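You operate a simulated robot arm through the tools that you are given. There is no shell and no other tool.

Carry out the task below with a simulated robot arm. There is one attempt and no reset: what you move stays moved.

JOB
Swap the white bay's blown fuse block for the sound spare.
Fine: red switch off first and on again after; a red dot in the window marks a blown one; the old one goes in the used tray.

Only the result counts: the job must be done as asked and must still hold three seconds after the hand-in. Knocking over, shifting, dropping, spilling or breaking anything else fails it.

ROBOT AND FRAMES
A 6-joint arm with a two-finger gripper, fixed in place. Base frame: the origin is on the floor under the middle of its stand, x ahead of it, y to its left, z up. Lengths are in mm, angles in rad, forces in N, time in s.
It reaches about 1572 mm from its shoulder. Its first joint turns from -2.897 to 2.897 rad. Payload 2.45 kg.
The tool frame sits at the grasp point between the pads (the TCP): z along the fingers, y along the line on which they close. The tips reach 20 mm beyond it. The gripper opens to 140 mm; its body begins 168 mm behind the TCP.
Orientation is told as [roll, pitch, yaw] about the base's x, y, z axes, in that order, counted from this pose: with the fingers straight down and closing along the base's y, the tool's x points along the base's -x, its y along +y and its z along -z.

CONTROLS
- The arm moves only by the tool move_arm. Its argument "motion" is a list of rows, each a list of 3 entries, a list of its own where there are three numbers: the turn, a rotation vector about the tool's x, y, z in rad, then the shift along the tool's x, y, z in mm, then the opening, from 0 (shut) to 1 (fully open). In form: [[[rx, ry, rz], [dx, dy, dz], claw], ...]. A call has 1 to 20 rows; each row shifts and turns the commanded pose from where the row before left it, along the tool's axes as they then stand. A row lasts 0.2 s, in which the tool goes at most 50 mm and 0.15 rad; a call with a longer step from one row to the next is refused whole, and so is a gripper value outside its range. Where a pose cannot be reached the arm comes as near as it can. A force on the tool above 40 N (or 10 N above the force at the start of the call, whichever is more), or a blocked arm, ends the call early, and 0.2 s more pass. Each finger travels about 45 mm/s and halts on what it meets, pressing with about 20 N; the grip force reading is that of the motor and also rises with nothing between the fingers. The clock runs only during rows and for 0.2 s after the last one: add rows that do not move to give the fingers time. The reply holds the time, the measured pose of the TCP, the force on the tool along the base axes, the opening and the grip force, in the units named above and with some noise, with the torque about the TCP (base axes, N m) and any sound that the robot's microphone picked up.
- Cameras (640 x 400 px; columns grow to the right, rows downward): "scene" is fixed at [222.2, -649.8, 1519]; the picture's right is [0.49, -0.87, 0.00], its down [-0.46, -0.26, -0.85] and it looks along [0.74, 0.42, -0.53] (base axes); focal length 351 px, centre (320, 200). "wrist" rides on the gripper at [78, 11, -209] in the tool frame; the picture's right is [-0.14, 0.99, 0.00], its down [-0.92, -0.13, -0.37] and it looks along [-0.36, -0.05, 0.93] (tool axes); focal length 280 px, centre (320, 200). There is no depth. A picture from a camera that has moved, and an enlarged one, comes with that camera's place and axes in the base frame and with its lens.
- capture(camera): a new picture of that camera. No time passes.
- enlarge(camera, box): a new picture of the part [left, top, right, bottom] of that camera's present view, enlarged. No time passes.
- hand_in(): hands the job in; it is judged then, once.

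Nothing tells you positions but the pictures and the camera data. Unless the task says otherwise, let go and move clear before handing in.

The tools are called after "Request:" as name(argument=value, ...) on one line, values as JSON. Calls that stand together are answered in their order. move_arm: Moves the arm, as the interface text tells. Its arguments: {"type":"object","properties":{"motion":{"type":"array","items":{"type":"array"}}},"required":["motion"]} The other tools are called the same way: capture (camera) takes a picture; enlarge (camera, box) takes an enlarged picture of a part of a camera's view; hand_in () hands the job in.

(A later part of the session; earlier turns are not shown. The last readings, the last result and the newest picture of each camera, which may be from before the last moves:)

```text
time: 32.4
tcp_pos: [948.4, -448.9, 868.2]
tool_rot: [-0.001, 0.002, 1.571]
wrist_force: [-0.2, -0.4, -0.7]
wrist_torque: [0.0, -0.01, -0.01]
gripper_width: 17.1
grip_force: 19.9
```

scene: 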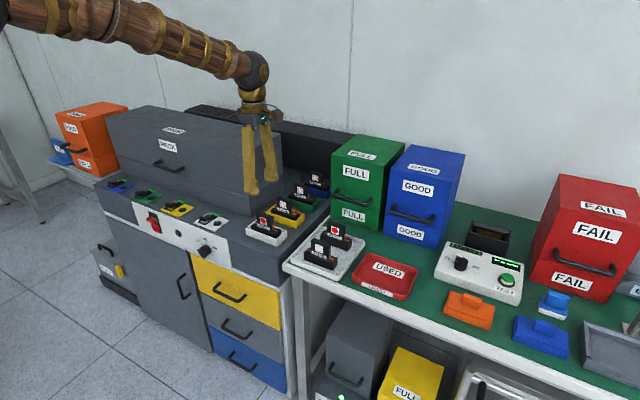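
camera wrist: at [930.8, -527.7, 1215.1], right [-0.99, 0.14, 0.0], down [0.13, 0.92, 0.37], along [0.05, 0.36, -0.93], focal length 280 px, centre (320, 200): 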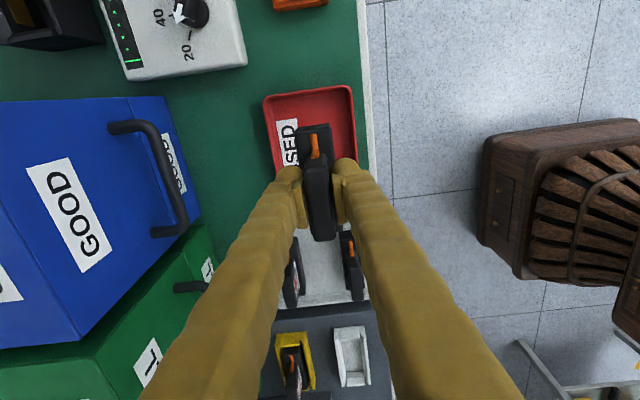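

Request:
move_arm(motion=[[[0, 0, 0], [0, 0, 2], 0], [[0, 0, 0], [0, 0, 2], 0], [[0, 0, 0], [0, 0, 0], 0]])

Request:
enlarge(camera="scene", box=[340, 220, 440, 310])

```text
time: 33.2
tcp_pos: [948.4, -450.0, 865.3]
tool_rot: [-0.003, 0.002, 1.57]
wrist_force: [0.0, 1.4, -0.9]
wrist_torque: [0.02, 0.01, -0.02]
gripper_width: 17.1
grip_force: 20.0
```

```text
4.44 times, centred on (390, 265) of scene
camera zoom: at [222.2, -649.8, 1519.0], right [0.49, -0.87, 0.0], down [-0.46, -0.26, -0.85], along [0.74, 0.42, -0.53], focal length 1559 px, centre (9, -89)
```

zoom: 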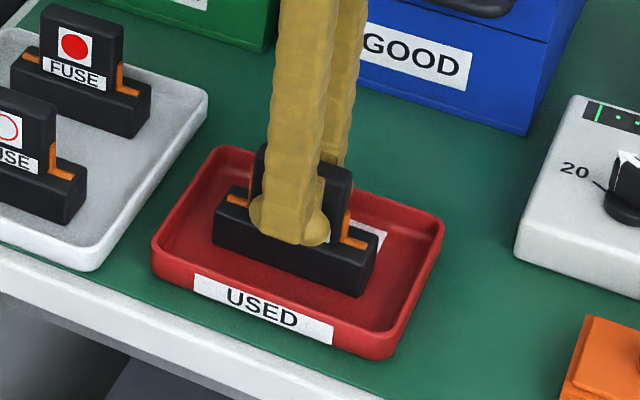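

The block is nearly on the tray floor but there is no contact force yet. I'll continue in small steps.

Request:
move_arm(motion=[[[0, 0, 0], [0, 0, 2], 0], [[0, 0, 0], [0, 0, 2], 0], [[0, 0, 0], [0, 0, 0], 0]])

```text
time: 34.0
tcp_pos: [947.7, -449.1, 860.2]
tool_rot: [-0.003, 0.001, 1.571]
wrist_force: [-1.0, -1.8, 13.8]
wrist_torque: [-0.04, 0.02, 0.0]
gripper_width: 17.0
grip_force: 19.7
```

It has touched down, with 13.8 N pushing up. I'll ease off slightly, open, and look before rising.

Request:
move_arm(motion=[[[0, 0, 0], [0, 0, -1], 0], [[0, 0, 0], [0, 0, 0], 0.15], [[0, 0, 0], [0, 0, 0], 0.3], [[0, 0, 0], [0, 0, 0], 0.45], [[0, 0, 0], [0, 0, 0], 0.45], [[0, 0, 0], [0, 0, 0], 0.45]])

Request:
enlarge(camera="scene", box=[340, 220, 440, 310])

Request:
enlarge(camera="wrist", box=[220, 40, 420, 240])

```text
time: 35.4
tcp_pos: [948.9, -450.1, 861.7]
tool_rot: [-0.003, 0.003, 1.569]
wrist_force: [0.4, 0.8, 0.6]
wrist_torque: [0.01, -0.03, 0.0]
gripper_width: 62.8
grip_force: 0.1
```

```text
4.44 times, centred on (390, 265) of scene
camera zoom: at [222.2, -649.8, 1519.0], right [0.49, -0.87, 0.0], down [-0.46, -0.26, -0.85], along [0.74, 0.42, -0.53], focal length 1559 px, centre (9, -89)
```

zoom: 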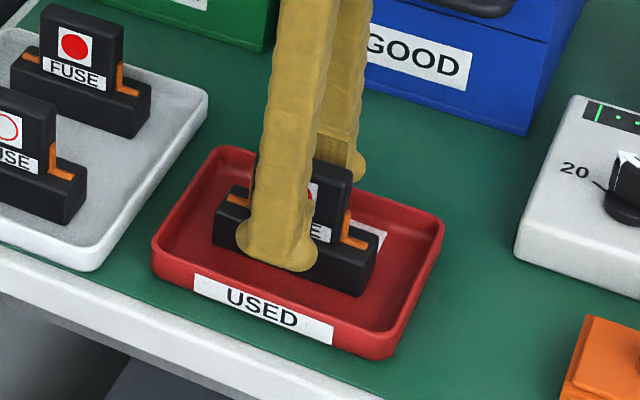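

```text
2.00 times, centred on (320, 140) of wrist
camera zoom: at [937.5, -527.3, 1069.8], right [-0.99, 0.14, 0.0], down [0.13, 0.92, 0.37], along [0.05, 0.36, -0.93], focal length 561 px, centre (320, 320)
```

zoom: 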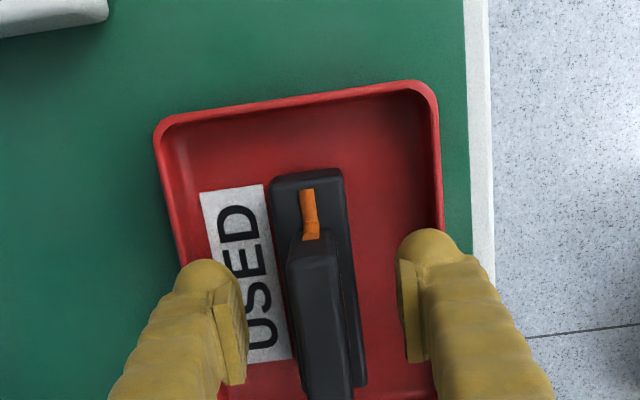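

The blown block stands upright in the USED tray. I'll lift straight up and travel to above the sound spare.

Request:
move_arm(motion=[[[0, 0, 0], [0, 0, -15], 0.45], [[0, 0, 0], [0, 0, -30], 0.45], [[0, 0, 0], [0, 0, -35], 0.45], [[0, 0, 0], [0, 0, -40], 0.45], [[0, 0, 0], [-38.1, 7.1, 0], 0.45], [[0, 0, 0], [-38.1, 7.1, 0], 0.45], [[0, 0, 0], [-38.1, 7.1, 0], 0.45], [[0, 0, 0], [-38.1, 7.1, 0], 0.45], [[0, 0, 0], [-38.1, 7.1, 0], 0.45], [[0, 0, 0], [0, 0, 0], 0.45]])

Request:
enlarge(camera="wrist", box=[220, 40, 420, 240])

Request:
enlarge(camera="scene", box=[280, 210, 440, 310])

```text
time: 37.6
tcp_pos: [911.4, -260.4, 978.6]
tool_rot: [-0.001, 0.002, 1.569]
wrist_force: [0.5, -0.5, -0.6]
wrist_torque: [0.01, 0.01, 0.0]
gripper_width: 63.1
grip_force: 0.2
```

```text
2.00 times, centred on (320, 140) of wrist
camera zoom: at [900.9, -337.2, 1187.7], right [-0.99, 0.14, 0.0], down [0.13, 0.92, 0.37], along [0.05, 0.36, -0.93], focal length 561 px, centre (320, 320)
```

zoom: 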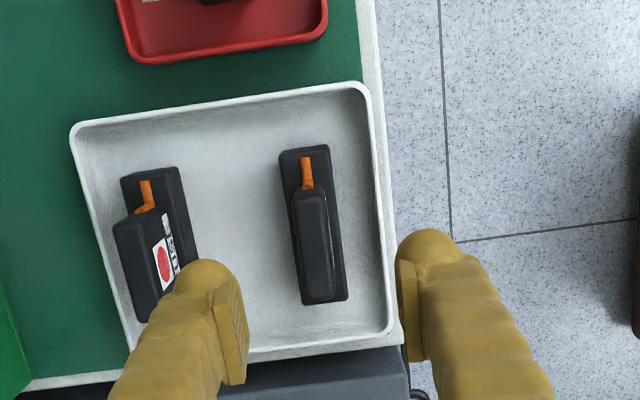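

```text
4.00 times, centred on (360, 260) of scene
camera zoom: at [222.2, -649.8, 1519.0], right [0.49, -0.87, 0.0], down [-0.46, -0.26, -0.85], along [0.74, 0.42, -0.53], focal length 1403 px, centre (160, -40)
```

zoom: 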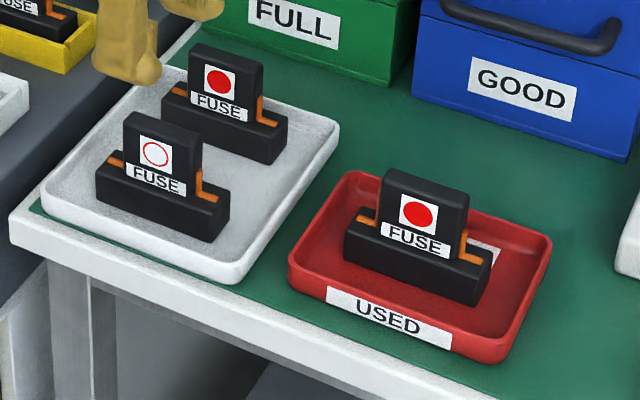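

The used block shows its red dot and stands in the USED tray. I'll zoom closely on the sound spare to get its position and yaw before descending.

Request:
enlarge(camera="wrist", box=[290, 100, 354, 200])

Request:
enlarge(camera="scene", box=[296, 232, 346, 276])

```text
4.00 times, centred on (322, 150) of wrist
camera zoom: at [900.9, -337.2, 1187.7], right [-0.99, 0.14, 0.0], down [0.13, 0.92, 0.37], along [0.05, 0.36, -0.93], focal length 1122 px, centre (312, 400)
```

zoom: 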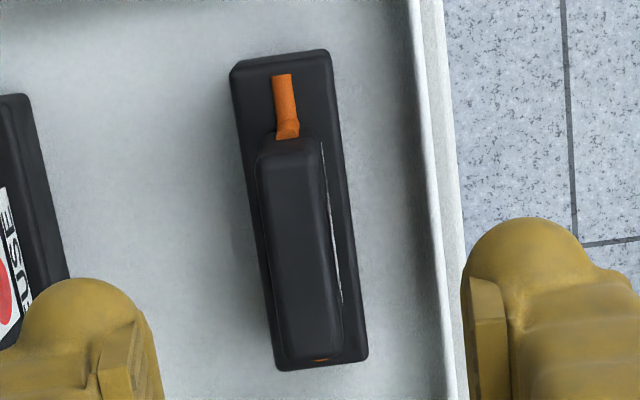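

```text
9.09 times, centred on (321, 254) of scene
camera zoom: at [222.2, -649.8, 1519.0], right [0.49, -0.87, 0.0], down [-0.46, -0.26, -0.85], along [0.74, 0.42, -0.53], focal length 3189 px, centre (311, -291)
```

zoom: 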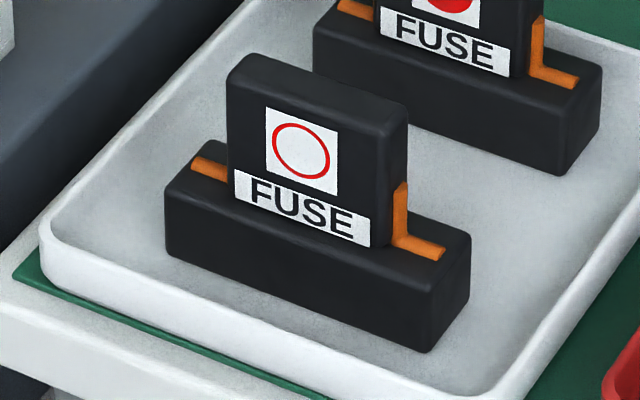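

The spare's handle is centred near (914.3, -262.5) with negligible yaw. I'll shift slightly and come down to straddle it.

Request:
move_arm(motion=[[[0, 0, 0], [2, -2.9, 0], 0.45], [[0, 0, 0], [0, 0, 30], 0.45], [[0, 0, 0], [0, 0, 30], 0.45], [[0, 0, 0], [0, 0, 25], 0.45], [[0, 0, 0], [0, 0, 0], 0.45]])

Request:
enlarge(camera="wrist", box=[220, 40, 420, 240])

Request:
enlarge(camera="scene", box=[280, 190, 376, 280])

```text
time: 38.8
tcp_pos: [913.7, -259.9, 892.3]
tool_rot: [-0.003, 0.001, 1.569]
wrist_force: [-0.1, -0.1, 0.4]
wrist_torque: [0.0, -0.02, -0.03]
gripper_width: 62.8
grip_force: 0.0
```

```text
2.00 times, centred on (320, 140) of wrist
camera zoom: at [903.0, -338.3, 1101.1], right [-0.99, 0.14, 0.0], down [0.13, 0.92, 0.37], along [0.05, 0.36, -0.93], focal length 561 px, centre (320, 320)
```

zoom: 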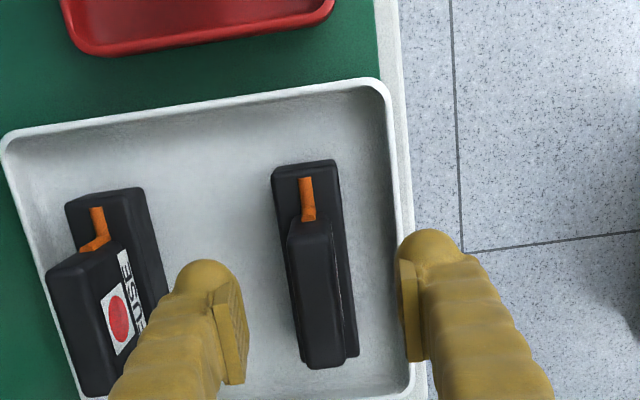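

```text
4.44 times, centred on (328, 235) of scene
camera zoom: at [222.2, -649.8, 1519.0], right [0.49, -0.87, 0.0], down [-0.46, -0.26, -0.85], along [0.74, 0.42, -0.53], focal length 1559 px, centre (284, 44)
```

zoom: 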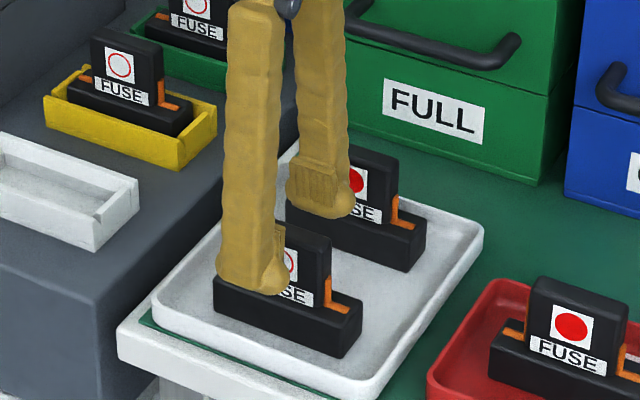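

The handle is between the fingers, but the gripper should sit about 3 mm further in -y to match the first grasp. I'll adjust, lower to grasp height and check once more.

Request:
move_arm(motion=[[[0, 0, 0], [3.3, -0.5, 0], 0.45], [[0, 0, 0], [0, 0, 14], 0.45], [[0, 0, 0], [0, 0, 14], 0.45], [[0, 0, 0], [0, 0, 0], 0.45]])

Request:
enlarge(camera="wrist", box=[220, 40, 420, 240])

Request:
enlarge(camera="scene", box=[280, 190, 376, 280])

```text
time: 39.8
tcp_pos: [913.9, -265.0, 867.9]
tool_rot: [-0.002, 0.002, 1.571]
wrist_force: [-1.0, 0.4, -0.4]
wrist_torque: [-0.01, 0.0, -0.03]
gripper_width: 63.0
grip_force: 0.1
```

```text
2.00 times, centred on (320, 140) of wrist
camera zoom: at [904.1, -342.4, 1076.4], right [-0.99, 0.14, 0.0], down [0.13, 0.92, 0.37], along [0.05, 0.36, -0.93], focal length 561 px, centre (320, 320)
```

zoom: 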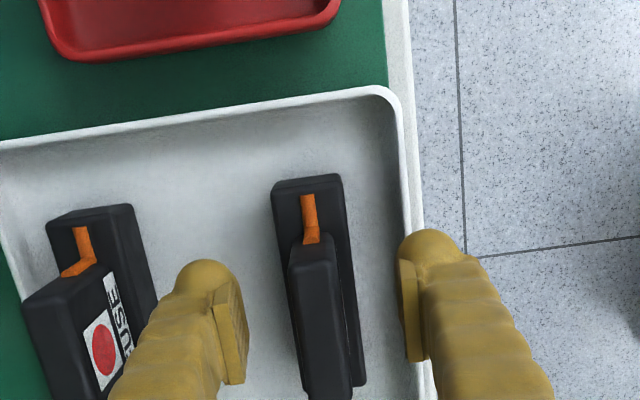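

```text
4.44 times, centred on (328, 235) of scene
camera zoom: at [222.2, -649.8, 1519.0], right [0.49, -0.87, 0.0], down [-0.46, -0.26, -0.85], along [0.74, 0.42, -0.53], focal length 1559 px, centre (284, 44)
```

zoom: 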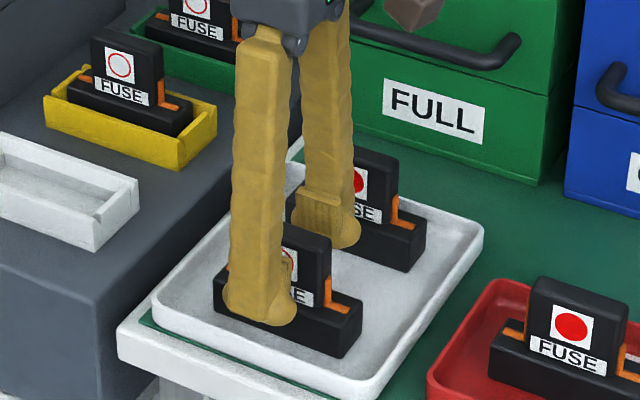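

The spare is framed almost exactly as the first block was. I'll fine-tune by 2.5 mm in y and 3.5 mm in z, then close.

Request:
move_arm(motion=[[[0, 0, 0], [-2.5, 0, 0], 0.45], [[0, 0, 0], [0, 0, 3.5], 0.45], [[0, 0, 0], [0, 0, 0], 0.45], [[0, 0, 0], [0, 0, 0], 0], [[0, 0, 0], [0, 0, 0], 0], [[0, 0, 0], [0, 0, 0], 0], [[0, 0, 0], [0, 0, 0], 0], [[0, 0, 0], [0, 0, 0], 0], [[0, 0, 0], [0, 0, 0], 0]])

Request:
enlarge(camera="wrist", box=[220, 40, 420, 240])

Request:
enlarge(camera="scene", box=[280, 190, 376, 280])

```text
time: 41.8
tcp_pos: [914.2, -261.0, 862.6]
tool_rot: [-0.002, 0.001, 1.571]
wrist_force: [0.3, -0.3, 1.0]
wrist_torque: [-0.02, -0.01, 0.01]
gripper_width: 17.0
grip_force: 20.1
```

```text
2.00 times, centred on (320, 140) of wrist
camera zoom: at [904.0, -339.7, 1072.4], right [-0.99, 0.14, 0.0], down [0.13, 0.92, 0.37], along [0.05, 0.36, -0.93], focal length 561 px, centre (320, 320)
```

zoom: 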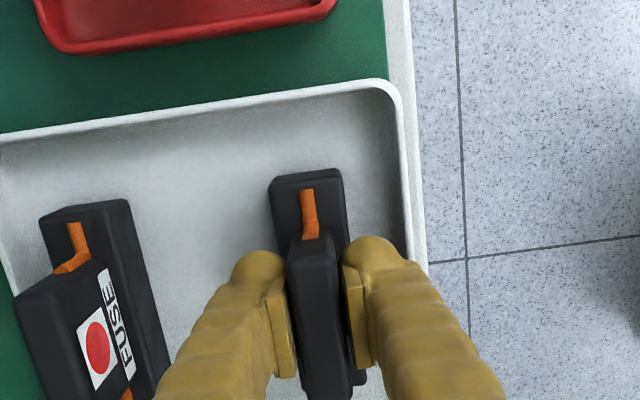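

```text
4.44 times, centred on (328, 235) of scene
camera zoom: at [222.2, -649.8, 1519.0], right [0.49, -0.87, 0.0], down [-0.46, -0.26, -0.85], along [0.74, 0.42, -0.53], focal length 1559 px, centre (284, 44)
```

zoom: 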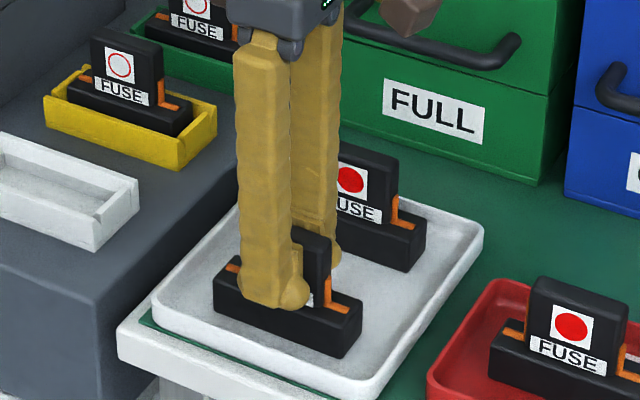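

The sound spare is gripped at 17.0 mm, framed the same as the old block was. I'll lift it and carry it over to the empty white bay.

Request:
move_arm(motion=[[[0, 0, 0], [0, 0, -8], 0], [[0, 0, 0], [0, 0, -20], 0], [[0, 0, 0], [0, 0, -30], 0], [[0, 0, 0], [0, 0, -35], 0], [[0, 0, 0], [0, 0, -15], 0], [[0, 0, 0], [-35.9, -3.4, 0], 0], [[0, 0, 0], [-35.9, -3.4, 0], 0], [[0, 0, 0], [-35.9, -3.4, 0], 0], [[0, 0, 0], [-35.9, -3.4, 0], 0], [[0, 0, 0], [-35.9, -3.4, 0], 0], [[0, 0, 0], [-35.9, -3.4, 0], 0], [[0, 0, 0], [0, 0, 0], 0]])

Request:
enlarge(camera="wrist", box=[220, 40, 420, 240])

Request:
enlarge(camera="scene", box=[220, 160, 316, 250])

Request:
capture(camera="scene")

```text
time: 44.4
tcp_pos: [936.8, -47.6, 971.9]
tool_rot: [-0.001, 0.003, 1.571]
wrist_force: [-0.2, 0.0, -0.8]
wrist_torque: [0.0, 0.02, 0.0]
gripper_width: 17.0
grip_force: 19.8
```

```text
2.00 times, centred on (320, 140) of wrist
camera zoom: at [927.2, -125.3, 1181.1], right [-0.99, 0.14, 0.0], down [0.13, 0.92, 0.37], along [0.05, 0.36, -0.93], focal length 561 px, centre (320, 320)
```

zoom: 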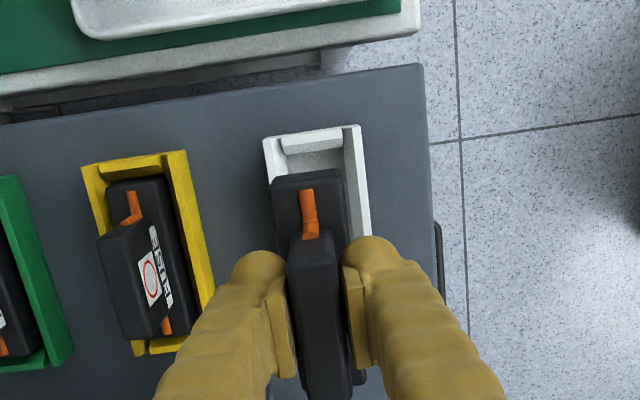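

```text
4.44 times, centred on (268, 205) of scene
camera zoom: at [222.2, -649.8, 1519.0], right [0.49, -0.87, 0.0], down [-0.46, -0.26, -0.85], along [0.74, 0.42, -0.53], focal length 1559 px, centre (551, 178)
```

zoom: 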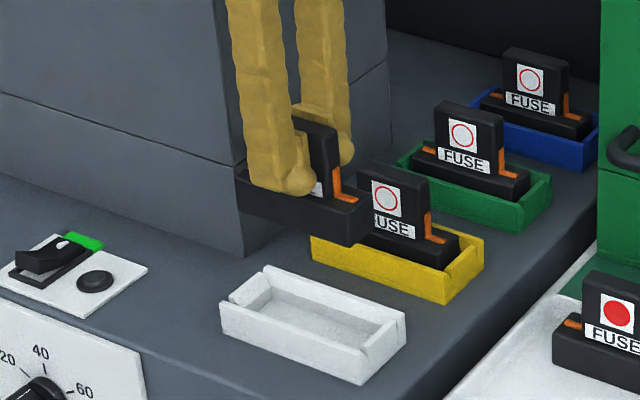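

```text
taken
```

scene: 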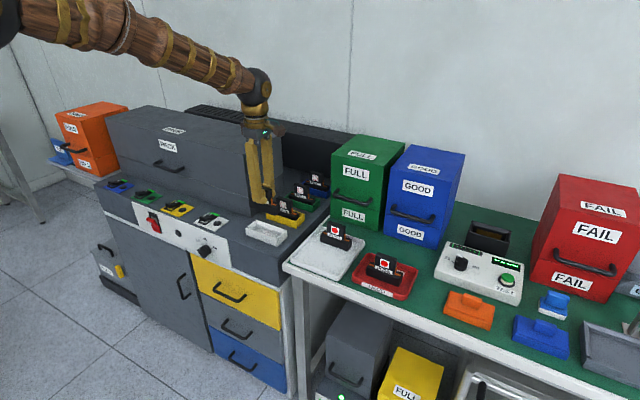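

The sound spare hangs over the white bay. The bay centre measures (935.4, -43.2), so I'll shift by (-2.2, +3.9) and lower to just above the bay walls.

Request:
move_arm(motion=[[[0, 0, 0], [-3.9, 2.2, 0], 0], [[0, 0, 0], [0, 0, 25], 0], [[0, 0, 0], [0, 0, 25], 0], [[0, 0, 0], [0, 0, 14], 0], [[0, 0, 0], [0, 0, 0], 0], [[0, 0, 0], [0, 0, 0], 0]])

Request:
enlarge(camera="wrist", box=[220, 40, 420, 240])

Request:
enlarge(camera="scene", box=[235, 180, 315, 245])

```text
time: 45.8
tcp_pos: [933.1, -43.7, 907.1]
tool_rot: [-0.002, 0.002, 1.571]
wrist_force: [-0.4, 0.1, -1.0]
wrist_torque: [0.02, 0.0, 0.06]
gripper_width: 16.6
grip_force: 20.1
```

```text
2.00 times, centred on (320, 140) of wrist
camera zoom: at [922.2, -121.4, 1116.0], right [-0.99, 0.14, 0.0], down [0.13, 0.92, 0.37], along [0.05, 0.36, -0.93], focal length 561 px, centre (320, 320)
```

zoom: 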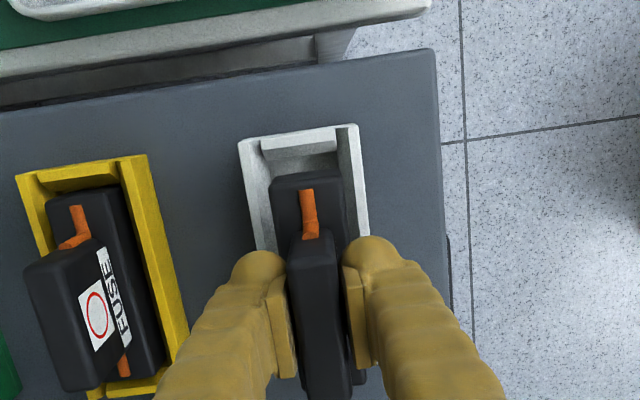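

```text
6.15 times, centred on (275, 212) of scene
camera zoom: at [222.2, -649.8, 1519.0], right [0.49, -0.87, 0.0], down [-0.46, -0.26, -0.85], along [0.74, 0.42, -0.53], focal length 2159 px, centre (597, 123)
```

zoom: 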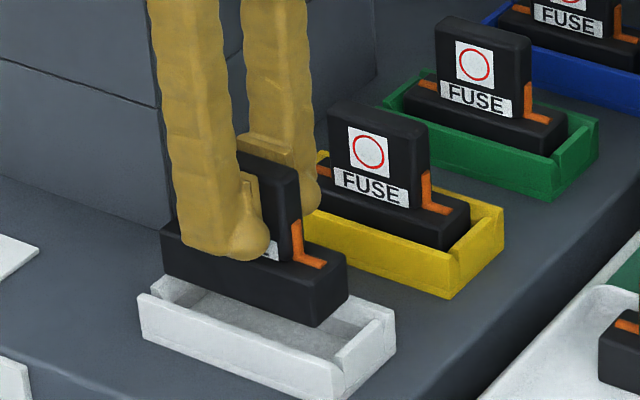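

The y is right but x went about 2.5 mm too far. I'll correct that and re-check before lowering in.

Request:
move_arm(motion=[[[0, 0, 0], [0, -2.4, 0], 0], [[0, 0, 0], [0, 0, 0], 0], [[0, 0, 0], [0, 0, 0], 0]])

Request:
enlarge(camera="wrist", box=[270, 80, 370, 240])

Request:
enlarge(camera="scene", box=[235, 195, 295, 245])

```text
time: 46.6
tcp_pos: [935.0, -42.7, 908.8]
tool_rot: [-0.003, 0.001, 1.569]
wrist_force: [0.8, 0.1, -1.3]
wrist_torque: [-0.02, 0.01, -0.03]
gripper_width: 17.0
grip_force: 20.2
```

```text
2.50 times, centred on (320, 160) of wrist
camera zoom: at [924.4, -120.3, 1116.5], right [-0.99, 0.14, 0.0], down [0.13, 0.92, 0.37], along [0.05, 0.36, -0.93], focal length 701 px, centre (320, 300)
```

zoom: 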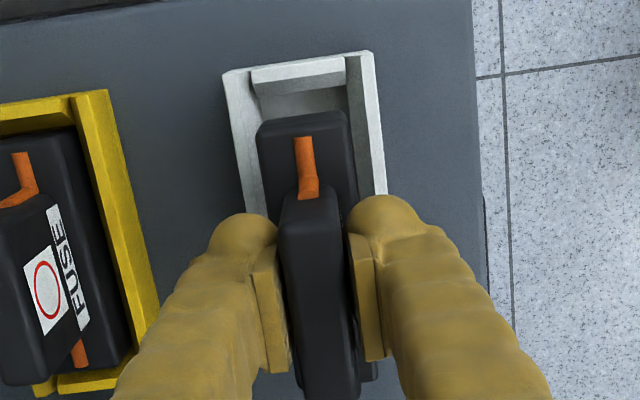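

```text
8.00 times, centred on (265, 220) of scene
camera zoom: at [222.2, -649.8, 1519.0], right [0.49, -0.87, 0.0], down [-0.46, -0.26, -0.85], along [0.74, 0.42, -0.53], focal length 2806 px, centre (760, 40)
```

zoom: 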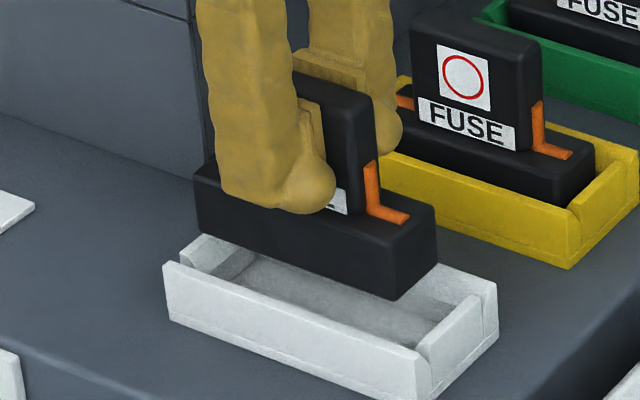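

The block is centred over the socket: base x 920–950 against the opening 916–957, with y also centred. Lowering it in now.

Request:
move_arm(motion=[[[0, 0, 0], [0, 0, 5], 0], [[0, 0, 0], [0, 0, 5], 0], [[0, 0, 0], [0, 0, 5], 0], [[0, 0, 0], [0, 0, 5], 0], [[0, 0, 0], [0, 0, 4], 0], [[0, 0, 0], [0, 0, 0], 0]])

Request:
enlarge(camera="wrist", box=[270, 80, 370, 240])

Request:
enlarge(camera="scene", box=[235, 195, 295, 245])

```text
time: 48.0
tcp_pos: [936.2, -45.1, 883.7]
tool_rot: [-0.002, 0.0, 1.571]
wrist_force: [3.1, -10.4, 10.1]
wrist_torque: [-0.05, -0.06, -0.01]
gripper_width: 16.9
grip_force: 20.4
```

```text
2.50 times, centred on (320, 160) of wrist
camera zoom: at [925.1, -120.5, 1092.6], right [-0.99, 0.14, 0.0], down [0.13, 0.92, 0.37], along [0.05, 0.36, -0.93], focal length 701 px, centre (320, 300)
```

zoom: 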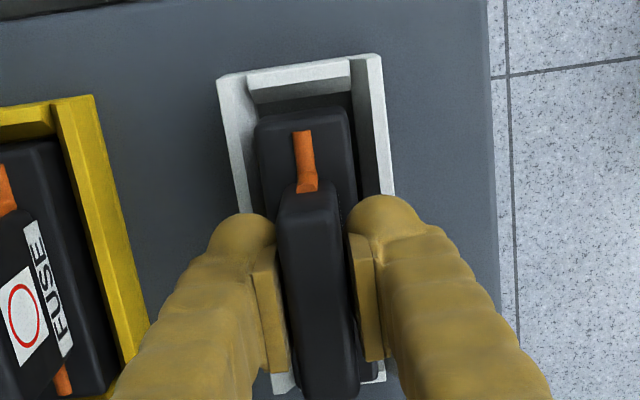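

```text
8.00 times, centred on (265, 220) of scene
camera zoom: at [222.2, -649.8, 1519.0], right [0.49, -0.87, 0.0], down [-0.46, -0.26, -0.85], along [0.74, 0.42, -0.53], focal length 2806 px, centre (760, 40)
```

zoom: 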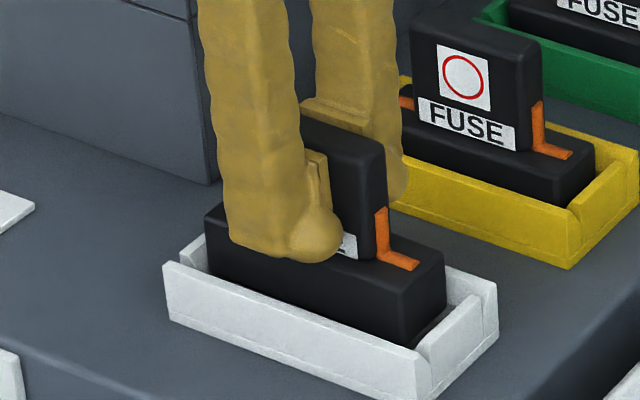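

There is contact force of -10 N in y and 10 N up, so the block is riding the far end-wall's chamfer. I'll raise slightly, shift about 2.5 mm towards -y, and lower again.

Request:
move_arm(motion=[[[0, 0, 0], [0, 0, -2], 0], [[0, 0, 0], [2.5, 0, 0], 0], [[0, 0, 0], [0, 0, 0], 0]])

Request:
enlarge(camera="wrist", box=[270, 80, 370, 240])

```text
time: 48.8
tcp_pos: [935.2, -44.9, 884.6]
tool_rot: [0.0, 0.002, 1.571]
wrist_force: [-0.4, 0.5, -0.1]
wrist_torque: [0.01, 0.01, 0.0]
gripper_width: 16.7
grip_force: 20.4
```

```text
2.50 times, centred on (320, 160) of wrist
camera zoom: at [925.0, -122.6, 1093.4], right [-0.99, 0.14, 0.0], down [0.13, 0.92, 0.37], along [0.05, 0.36, -0.93], focal length 701 px, centre (320, 300)
```

zoom: 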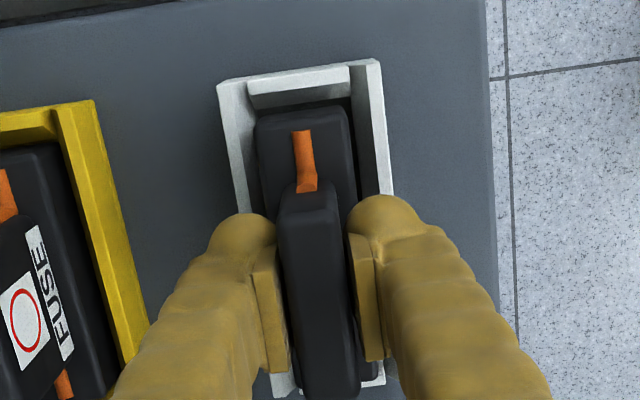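

The forces have vanished. Continuing down in small steps.

Request:
move_arm(motion=[[[0, 0, 0], [0, 0, 2], 0], [[0, 0, 0], [0, 0, 2], 0], [[0, 0, 0], [0, 0, 0], 0]])

```text
time: 49.6
tcp_pos: [936.0, -45.7, 880.5]
tool_rot: [-0.002, 0.0, 1.57]
wrist_force: [-1.1, -0.9, -0.4]
wrist_torque: [0.04, 0.02, 0.03]
gripper_width: 17.0
grip_force: 20.1
```

Request:
move_arm(motion=[[[0, 0, 0], [0, 0, 2], 0], [[0, 0, 0], [0, 0, 2], 0], [[0, 0, 0], [0, 0, 0], 0]])

Request:
enlarge(camera="scene", box=[235, 195, 295, 245])

```text
time: 50.4
tcp_pos: [935.7, -46.0, 877.3]
tool_rot: [-0.002, 0.001, 1.571]
wrist_force: [0.7, -0.6, -1.7]
wrist_torque: [0.0, 0.02, -0.01]
gripper_width: 16.7
grip_force: 19.6
```

```text
8.00 times, centred on (265, 220) of scene
camera zoom: at [222.2, -649.8, 1519.0], right [0.49, -0.87, 0.0], down [-0.46, -0.26, -0.85], along [0.74, 0.42, -0.53], focal length 2806 px, centre (760, 40)
```

zoom: 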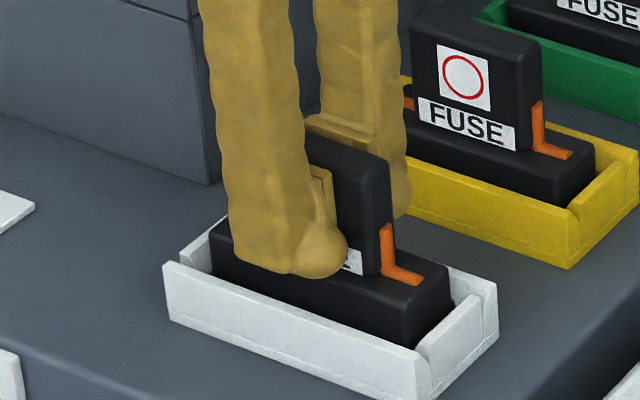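

Still no contact but nearly seated. A couple more millimetres.

Request:
move_arm(motion=[[[0, 0, 0], [0, 0, 2], 0], [[0, 0, 0], [0, 0, 1.5], 0], [[0, 0, 0], [0, 0, 0], 0]])

```text
time: 51.2
tcp_pos: [936.8, -46.4, 872.7]
tool_rot: [-0.002, 0.002, 1.571]
wrist_force: [0.3, 0.8, -0.2]
wrist_torque: [0.01, 0.04, -0.01]
gripper_width: 17.0
grip_force: 19.7
```

Request:
move_arm(motion=[[[0, 0, 0], [0, 0, 1.5], 0], [[0, 0, 0], [0, 0, 1.5], 0], [[0, 0, 0], [0, 0, 0], 0]])

Request:
enlarge(camera="scene", box=[235, 195, 295, 245])

Request:
enlarge(camera="wrist", box=[270, 80, 370, 240])

```text
time: 52.0
tcp_pos: [935.6, -45.9, 871.6]
tool_rot: [-0.001, 0.003, 1.572]
wrist_force: [1.8, 3.1, 11.0]
wrist_torque: [-0.37, -0.04, 0.07]
gripper_width: 16.6
grip_force: 19.7
```

```text
8.00 times, centred on (265, 220) of scene
camera zoom: at [222.2, -649.8, 1519.0], right [0.49, -0.87, 0.0], down [-0.46, -0.26, -0.85], along [0.74, 0.42, -0.53], focal length 2806 px, centre (760, 40)
```

zoom: 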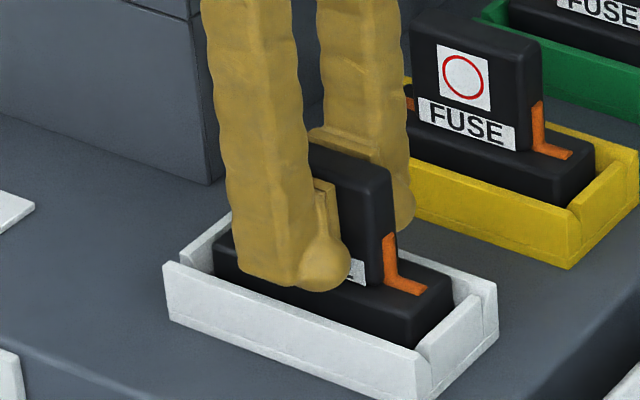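

```text
2.50 times, centred on (320, 160) of wrist
camera zoom: at [924.8, -123.4, 1079.9], right [-0.99, 0.14, 0.0], down [0.13, 0.92, 0.37], along [0.05, 0.36, -0.93], focal length 701 px, centre (320, 300)
```

zoom: 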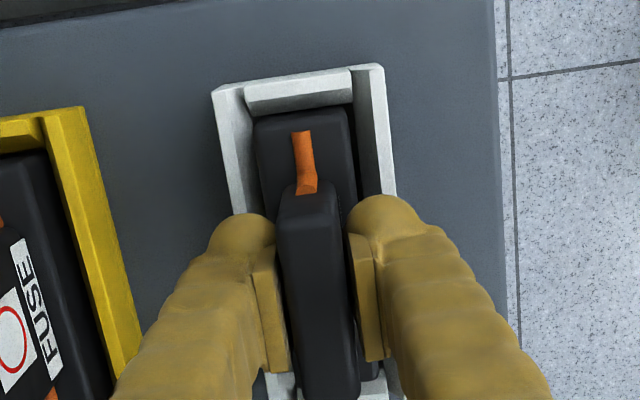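

It is at the seated height by comparison with the original picture, with 11 N pushing up at the near end. I'll press 1 mm more to be sure it's on the floor.

Request:
move_arm(motion=[[[0, 0, 0], [0, 0, 1], 0], [[0, 0, 0], [0, 0, 0], 0]])

```text
time: 52.6
tcp_pos: [936.0, -46.2, 869.0]
tool_rot: [-0.001, 0.002, 1.572]
wrist_force: [-3.4, -0.1, 14.0]
wrist_torque: [-0.03, 0.06, 0.02]
gripper_width: 16.8
grip_force: 19.6
```

The load is now central with no torque, so it is seated flat. I'll ease off and open the fingers.

Request:
move_arm(motion=[[[0, 0, 0], [0, 0, -1], 0], [[0, 0, 0], [0, 0, 0], 0.15], [[0, 0, 0], [0, 0, 0], 0.3], [[0, 0, 0], [0, 0, 0], 0.42], [[0, 0, 0], [0, 0, 0], 0.42], [[0, 0, 0], [0, 0, 0], 0.42]])

Request:
enlarge(camera="scene", box=[235, 190, 315, 240])

Request:
enlarge(camera="wrist", box=[220, 40, 420, 240])

```text
time: 54.0
tcp_pos: [936.3, -46.3, 870.4]
tool_rot: [-0.003, 0.002, 1.57]
wrist_force: [-0.2, 0.1, 0.1]
wrist_torque: [0.01, 0.02, -0.02]
gripper_width: 58.6
grip_force: 0.0
```

```text
8.00 times, centred on (275, 215) of scene
camera zoom: at [222.2, -649.8, 1519.0], right [0.49, -0.87, 0.0], down [-0.46, -0.26, -0.85], along [0.74, 0.42, -0.53], focal length 2806 px, centre (680, 80)
```

zoom: 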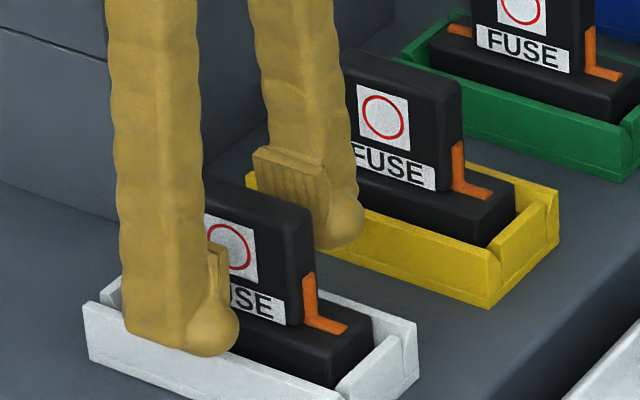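

```text
2.00 times, centred on (320, 140) of wrist
camera zoom: at [925.3, -123.3, 1079.5], right [-0.99, 0.14, 0.0], down [0.13, 0.92, 0.37], along [0.05, 0.36, -0.93], focal length 561 px, centre (320, 320)
```

zoom: 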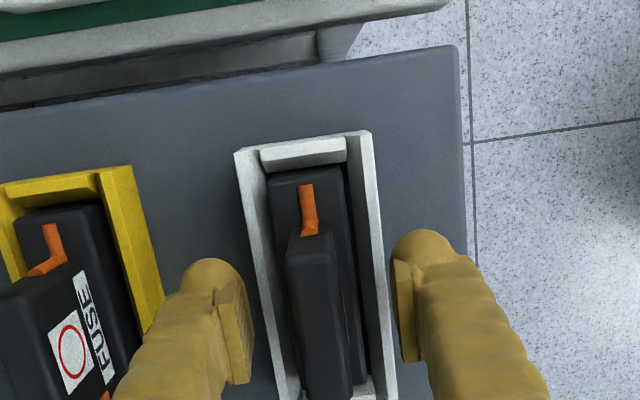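

The sound spare sits in the white bay with its hollow ring showing. I'll lift straight up clear of it and check.

Request:
move_arm(motion=[[[0, 0, 0], [0, 0, -10], 0.42], [[0, 0, 0], [0, 0, -20], 0.42], [[0, 0, 0], [0, 0, -35], 0.42], [[0, 0, 0], [0, 0, -40], 0.42], [[0, 0, 0], [0, 0, -45], 0.42], [[0, 0, 0], [0, 0, -45], 0.42], [[0, 0, 0], [0, 0, -25], 0.42], [[0, 0, 0], [0, 0, 0], 0.42]])

Request:
enlarge(camera="scene", box=[235, 190, 315, 240])

Request:
enlarge(camera="wrist", box=[220, 40, 420, 240])

```text
time: 55.8
tcp_pos: [937.1, -40.4, 1093.3]
tool_rot: [-0.002, 0.002, 1.57]
wrist_force: [0.5, 0.4, -0.4]
wrist_torque: [0.01, 0.03, 0.0]
gripper_width: 58.6
grip_force: 0.1
```

```text
8.00 times, centred on (275, 215) of scene
camera zoom: at [222.2, -649.8, 1519.0], right [0.49, -0.87, 0.0], down [-0.46, -0.26, -0.85], along [0.74, 0.42, -0.53], focal length 2806 px, centre (680, 80)
```

zoom: 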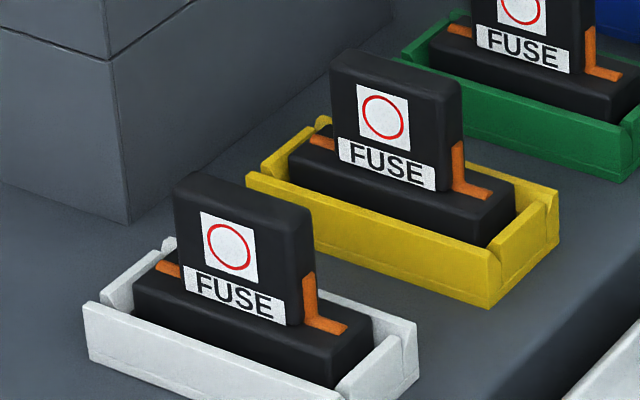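

```text
2.00 times, centred on (320, 140) of wrist
camera zoom: at [926.1, -117.8, 1302.2], right [-0.99, 0.14, 0.0], down [0.13, 0.92, 0.37], along [0.05, 0.36, -0.93], focal length 561 px, centre (320, 320)
```

zoom: 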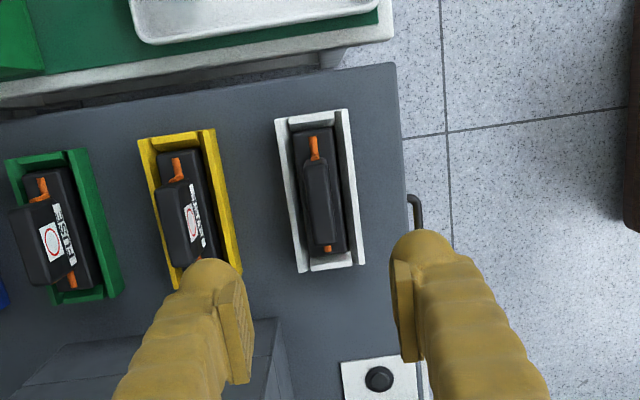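

The new block sits exactly as the old one did and the neighbours are untouched. Now I turn the tool back, shut the gripper and return to the red switch along the high route.

Request:
move_arm(motion=[[[0, 0, 0.1428], [0, 0, 0], 0.42], [[0, 0, 0.1428], [0, 0, 0], 0.42], [[0, 0, 0.1428], [0, 0, 0], 0.42], [[0, 0, 0.1428], [0, 0, 0], 0.42], [[0, 0, 0.1428], [0, 0, 0], 0.42], [[0, 0, 0.1428], [0, 0, 0], 0.42], [[0, 0, 0.1428], [0, 0, 0], 0.42], [[0, 0, 0.1428], [0, 0, 0], 0.42], [[0, 0, 0.1428], [0, 0, 0], 0.42], [[0, 0, 0.1428], [0, 0, 0], 0.42], [[0, 0, 0.1428], [0, 0, 0], 0.42], [[0, 0, 0], [0, 0, 0], 0]])

Request:
move_arm(motion=[[[0, 0, 0], [17.3, 42.1, 0], 0], [[0, 0, 0], [17.3, 42.1, 0], 0], [[0, 0, 0], [17.3, 42.1, 0], 0], [[0, 0, 0], [17.3, 42.1, 0], 0], [[0, 0, 0], [17.3, 42.1, 0], 0], [[0, 0, 0], [17.3, 42.1, 0], 0], [[0, 0, 0], [17.3, 42.1, 0], 0], [[0, 0, 0], [17.3, 42.1, 0], 0], [[0, 0, 0], [17.3, 42.1, 0], 0], [[0, 0, 0], [17.3, 42.1, 0], 0], [[0, 0, 0], [17.3, 42.1, 0], 0], [[0, 0, 0], [0, 0, 0], 0]])

```text
time: 58.4
tcp_pos: [934.8, -45.0, 1091.6]
tool_rot: [-0.002, -0.002, -0.002]
wrist_force: [-0.8, 0.2, 0.3]
wrist_torque: [0.01, -0.01, -0.03]
gripper_width: 24.3
grip_force: 0.1
```

```text
time: 61.0
tcp_pos: [746.1, 421.6, 1088.3]
tool_rot: [-0.001, -0.004, -0.001]
wrist_force: [-0.6, 0.2, -0.4]
wrist_torque: [0.0, 0.0, 0.01]
gripper_width: 0.3
grip_force: 19.5
```

The arm is in front of the cabinet again. I'll tilt the tool to the earlier 50° and come down in front of the rocker's upper half, which now sticks out to about x≈830 at z≈766.

Request:
move_arm(motion=[[[0, -0.1445, 0], [0, 0, 0], 0], [[0, -0.1445, 0], [0, 0, 0], 0], [[0, -0.1445, 0], [0, 0, 0], 0], [[0, -0.1445, 0], [0, 0, 0], 0], [[0, -0.1445, 0], [0, 0, 0], 0], [[0, -0.1445, 0], [0, 0, 0], 0], [[0, 0, 0], [28.9, 0, 28.7], 0], [[0, 0, 0], [28.9, 0, 28.7], 0], [[0, 0, 0], [28.9, 0, 28.7], 0], [[0, 0, 0], [28.9, 0, 28.7], 0], [[0, 0, 0], [28.9, 0, 28.7], 0], [[0, 0, 0], [28.9, 0, 28.7], 0], [[0, 0, 0], [28.9, 0, 28.7], 0], [[0, 0, 0], [28.9, 0, 28.7], 0], [[0, 0, 0], [0, 0, 0], 0]])

Request:
capture(camera="wrist")

Request:
enlarge(camera="scene", box=[90, 170, 210, 245])

```text
time: 64.2
tcp_pos: [769.7, 418.5, 765.0]
tool_rot: [0.0, -0.869, 0.002]
wrist_force: [0.4, -0.6, -0.8]
wrist_torque: [-0.01, 0.04, 0.02]
gripper_width: 0.2
grip_force: 20.1
```

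```text
taken
camera wrist: at [561.1, 430.1, 840.3], right [0.09, 0.99, 0.1], down [0.31, -0.13, 0.94], along [0.95, -0.05, -0.32], focal length 280 px, centre (320, 200)
```

wrist: 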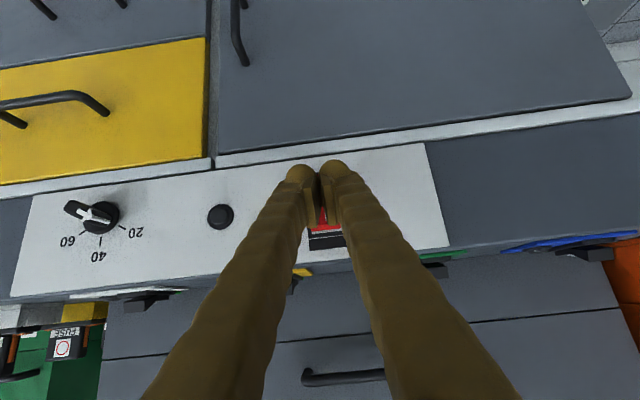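

```text
5.33 times, centred on (150, 208) of scene
camera zoom: at [222.2, -649.8, 1519.0], right [0.49, -0.87, 0.0], down [-0.46, -0.26, -0.85], along [0.74, 0.42, -0.53], focal length 1871 px, centre (1227, 160)
```

zoom: 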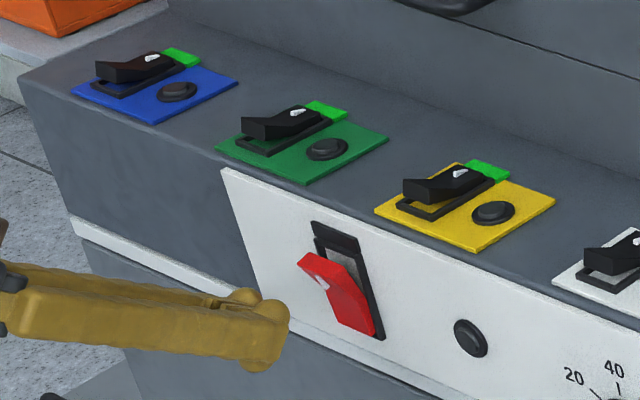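

The fingertips are lined up with the rocker's upper half. Now I push in +x to switch it back on.

Request:
move_arm(motion=[[[0, 0, 0], [-11.26, 2, 13.4], 0], [[0, 0, 0], [-9.5, 1.5, 13.3], 0], [[0, 0, 0], [-2.57, 0, 3.06], 0], [[0, 0, 0], [-2.57, 0, 3.06], 0], [[0, 0, 0], [-2.57, 0, 3.06], 0], [[0, 0, 0], [-2.57, 0, 3.06], 0], [[0, 0, 0], [-2.57, 0, 3.06], 0], [[0, 0, 0], [-2.57, 0, 3.06], 0]])

Request:
enlarge(camera="scene", box=[90, 170, 230, 258])

```text
time: 65.8
tcp_pos: [822.5, 423.0, 763.2]
tool_rot: [-0.003, -0.864, 0.004]
wrist_force: [-13.8, -3.5, 7.7]
wrist_torque: [-0.1, -0.19, -0.04]
gripper_width: 6.0
grip_force: 29.2
heard: click
stopped in row 8: the force on the tool passed its limit at 51 N (the readings are from after the stop); the commanded pose is now the measured one
```

```text
4.55 times, centred on (160, 214) of scene
camera zoom: at [222.2, -649.8, 1519.0], right [0.49, -0.87, 0.0], down [-0.46, -0.26, -0.85], along [0.74, 0.42, -0.53], focal length 1594 px, centre (1047, 136)
```

zoom: 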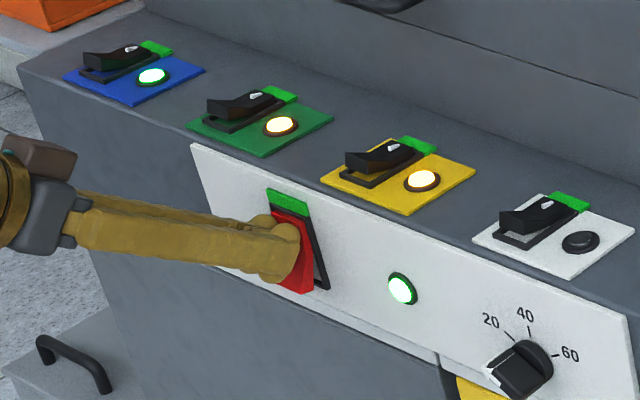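

It clicked and the lamps came back on, but the white bay's lamp is dark. I'll back off from the switch and look again.

Request:
move_arm(motion=[[[0, 0, 0], [16.1, 0, -19.1], 0], [[0, 0, 0], [16.1, 0, -19.1], 0], [[0, 0, 0], [16.1, 0, -19.1], 0], [[0, 0, 0], [0, 0, 0], 0], [[0, 0, 0], [0, 0, 0], 0], [[0, 0, 0], [0, 0, 0], 0]])

Request:
enlarge(camera="scene", box=[90, 170, 230, 258])

Request:
enlarge(camera="scene", box=[190, 195, 270, 245])

Request:
enlarge(camera="scene", box=[240, 160, 340, 245])

```text
time: 67.2
tcp_pos: [746.1, 422.9, 764.5]
tool_rot: [-0.003, -0.865, 0.004]
wrist_force: [-0.2, 0.1, 1.0]
wrist_torque: [-0.01, -0.03, -0.01]
gripper_width: 0.2
grip_force: 29.1
```

```text
4.55 times, centred on (160, 214) of scene
camera zoom: at [222.2, -649.8, 1519.0], right [0.49, -0.87, 0.0], down [-0.46, -0.26, -0.85], along [0.74, 0.42, -0.53], focal length 1594 px, centre (1047, 136)
```

zoom: 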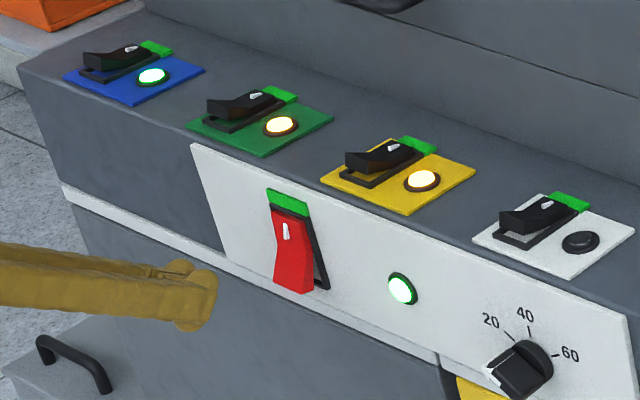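

```text
8.00 times, centred on (230, 220) of scene
camera zoom: at [222.2, -649.8, 1519.0], right [0.49, -0.87, 0.0], down [-0.46, -0.26, -0.85], along [0.74, 0.42, -0.53], focal length 2806 px, centre (1040, 40)
```

zoom: 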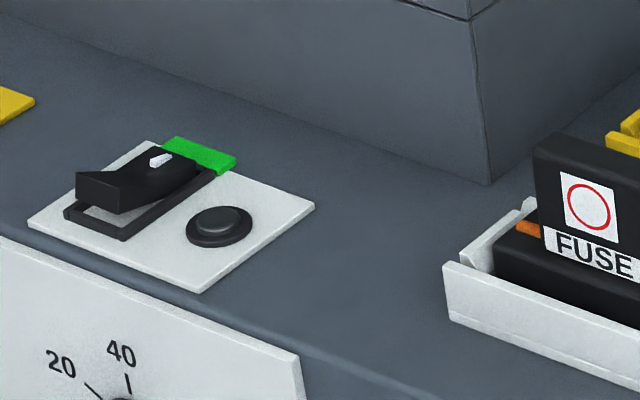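

```text
4.71 times, centred on (290, 202) of scene
camera zoom: at [222.2, -649.8, 1519.0], right [0.49, -0.87, 0.0], down [-0.46, -0.26, -0.85], along [0.74, 0.42, -0.53], focal length 1651 px, centre (461, 188)
```

zoom: 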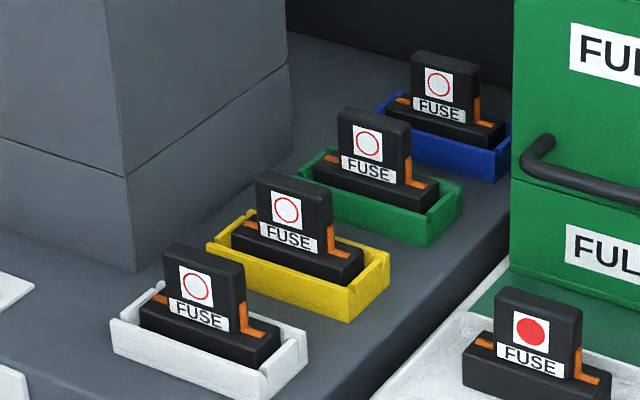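

The red switch is on and the main lamp is green. The white bay's red fault lamp is now out, where before it glowed red with the blown block. I'll move the arm up and away, then check that the block is seated and the lamps are steady.

Request:
move_arm(motion=[[[0, 0, 0], [-30.4, 0, -25.9], 0], [[0, 0, 0], [-30.4, 0, -25.9], 0], [[0, 0, 0], [-30.4, 0, -25.9], 0], [[0, 0, 0], [-30.4, 0, -25.9], 0], [[0, 0, 0], [-30.4, 0, -25.9], 0], [[0, 0, 0], [-30.4, 0, -25.9], 0], [[0, 0, 0], [-30.4, 0, -25.9], 0], [[0, 0, 0], [-30.4, 0, -25.9], 0], [[0, 0.144, 0], [0, 0, 0], 0], [[0, 0.144, 0], [0, 0, 0], 0], [[0, 0.144, 0], [0, 0, 0], 0], [[0, 0.144, 0], [0, 0, 0], 0], [[0, 0.144, 0], [0, 0, 0], 0], [[0, 0.144, 0], [0, 0, 0], 0], [[0, 0, 0], [0, -45, 0], 0.3], [[0, 0, 0], [0, -45, 0], 0.6], [[0, 0, 0], [0, -45, 0], 1], [[0, 0, 0], [0, -45, 0], 1], [[0, 0, 0], [0, -45, 0], 1], [[0, 0, 0], [0, -45, 0], 1]])

Request:
capture(camera="scene")

Request:
capture(camera="wrist")

Request:
enlarge(camera="scene", box=[90, 170, 230, 258])

```text
time: 71.5
tcp_pos: [746.8, 148.4, 1083.9]
tool_rot: [-0.002, -0.001, 0.002]
wrist_force: [0.4, -0.2, 0.0]
wrist_torque: [0.03, -0.01, 0.01]
gripper_width: 121.0
grip_force: 0.1
```

```text
taken
```

scene: 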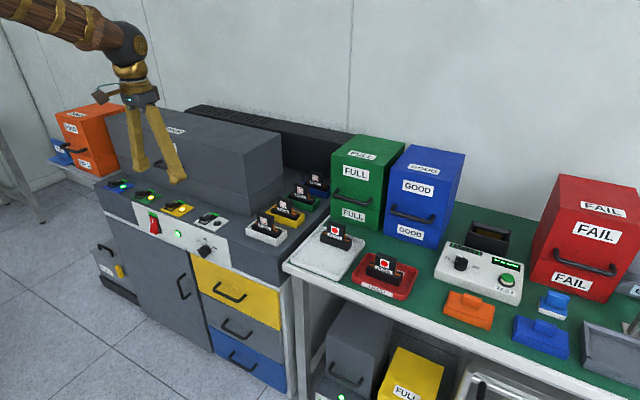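

```text
taken
camera wrist: at [667.7, 160.3, 1291.9], right [0.14, 0.99, 0.0], down [0.92, -0.13, 0.37], along [0.37, -0.05, -0.93], focal length 280 px, centre (320, 200)
```

wrist: 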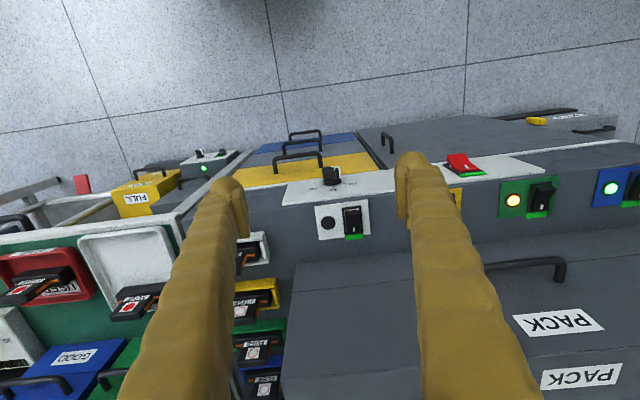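

```text
4.55 times, centred on (160, 214) of scene
camera zoom: at [222.2, -649.8, 1519.0], right [0.49, -0.87, 0.0], down [-0.46, -0.26, -0.85], along [0.74, 0.42, -0.53], focal length 1594 px, centre (1047, 136)
```

zoom: 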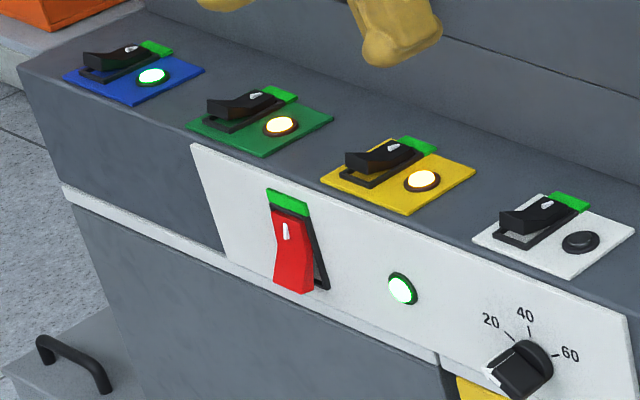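

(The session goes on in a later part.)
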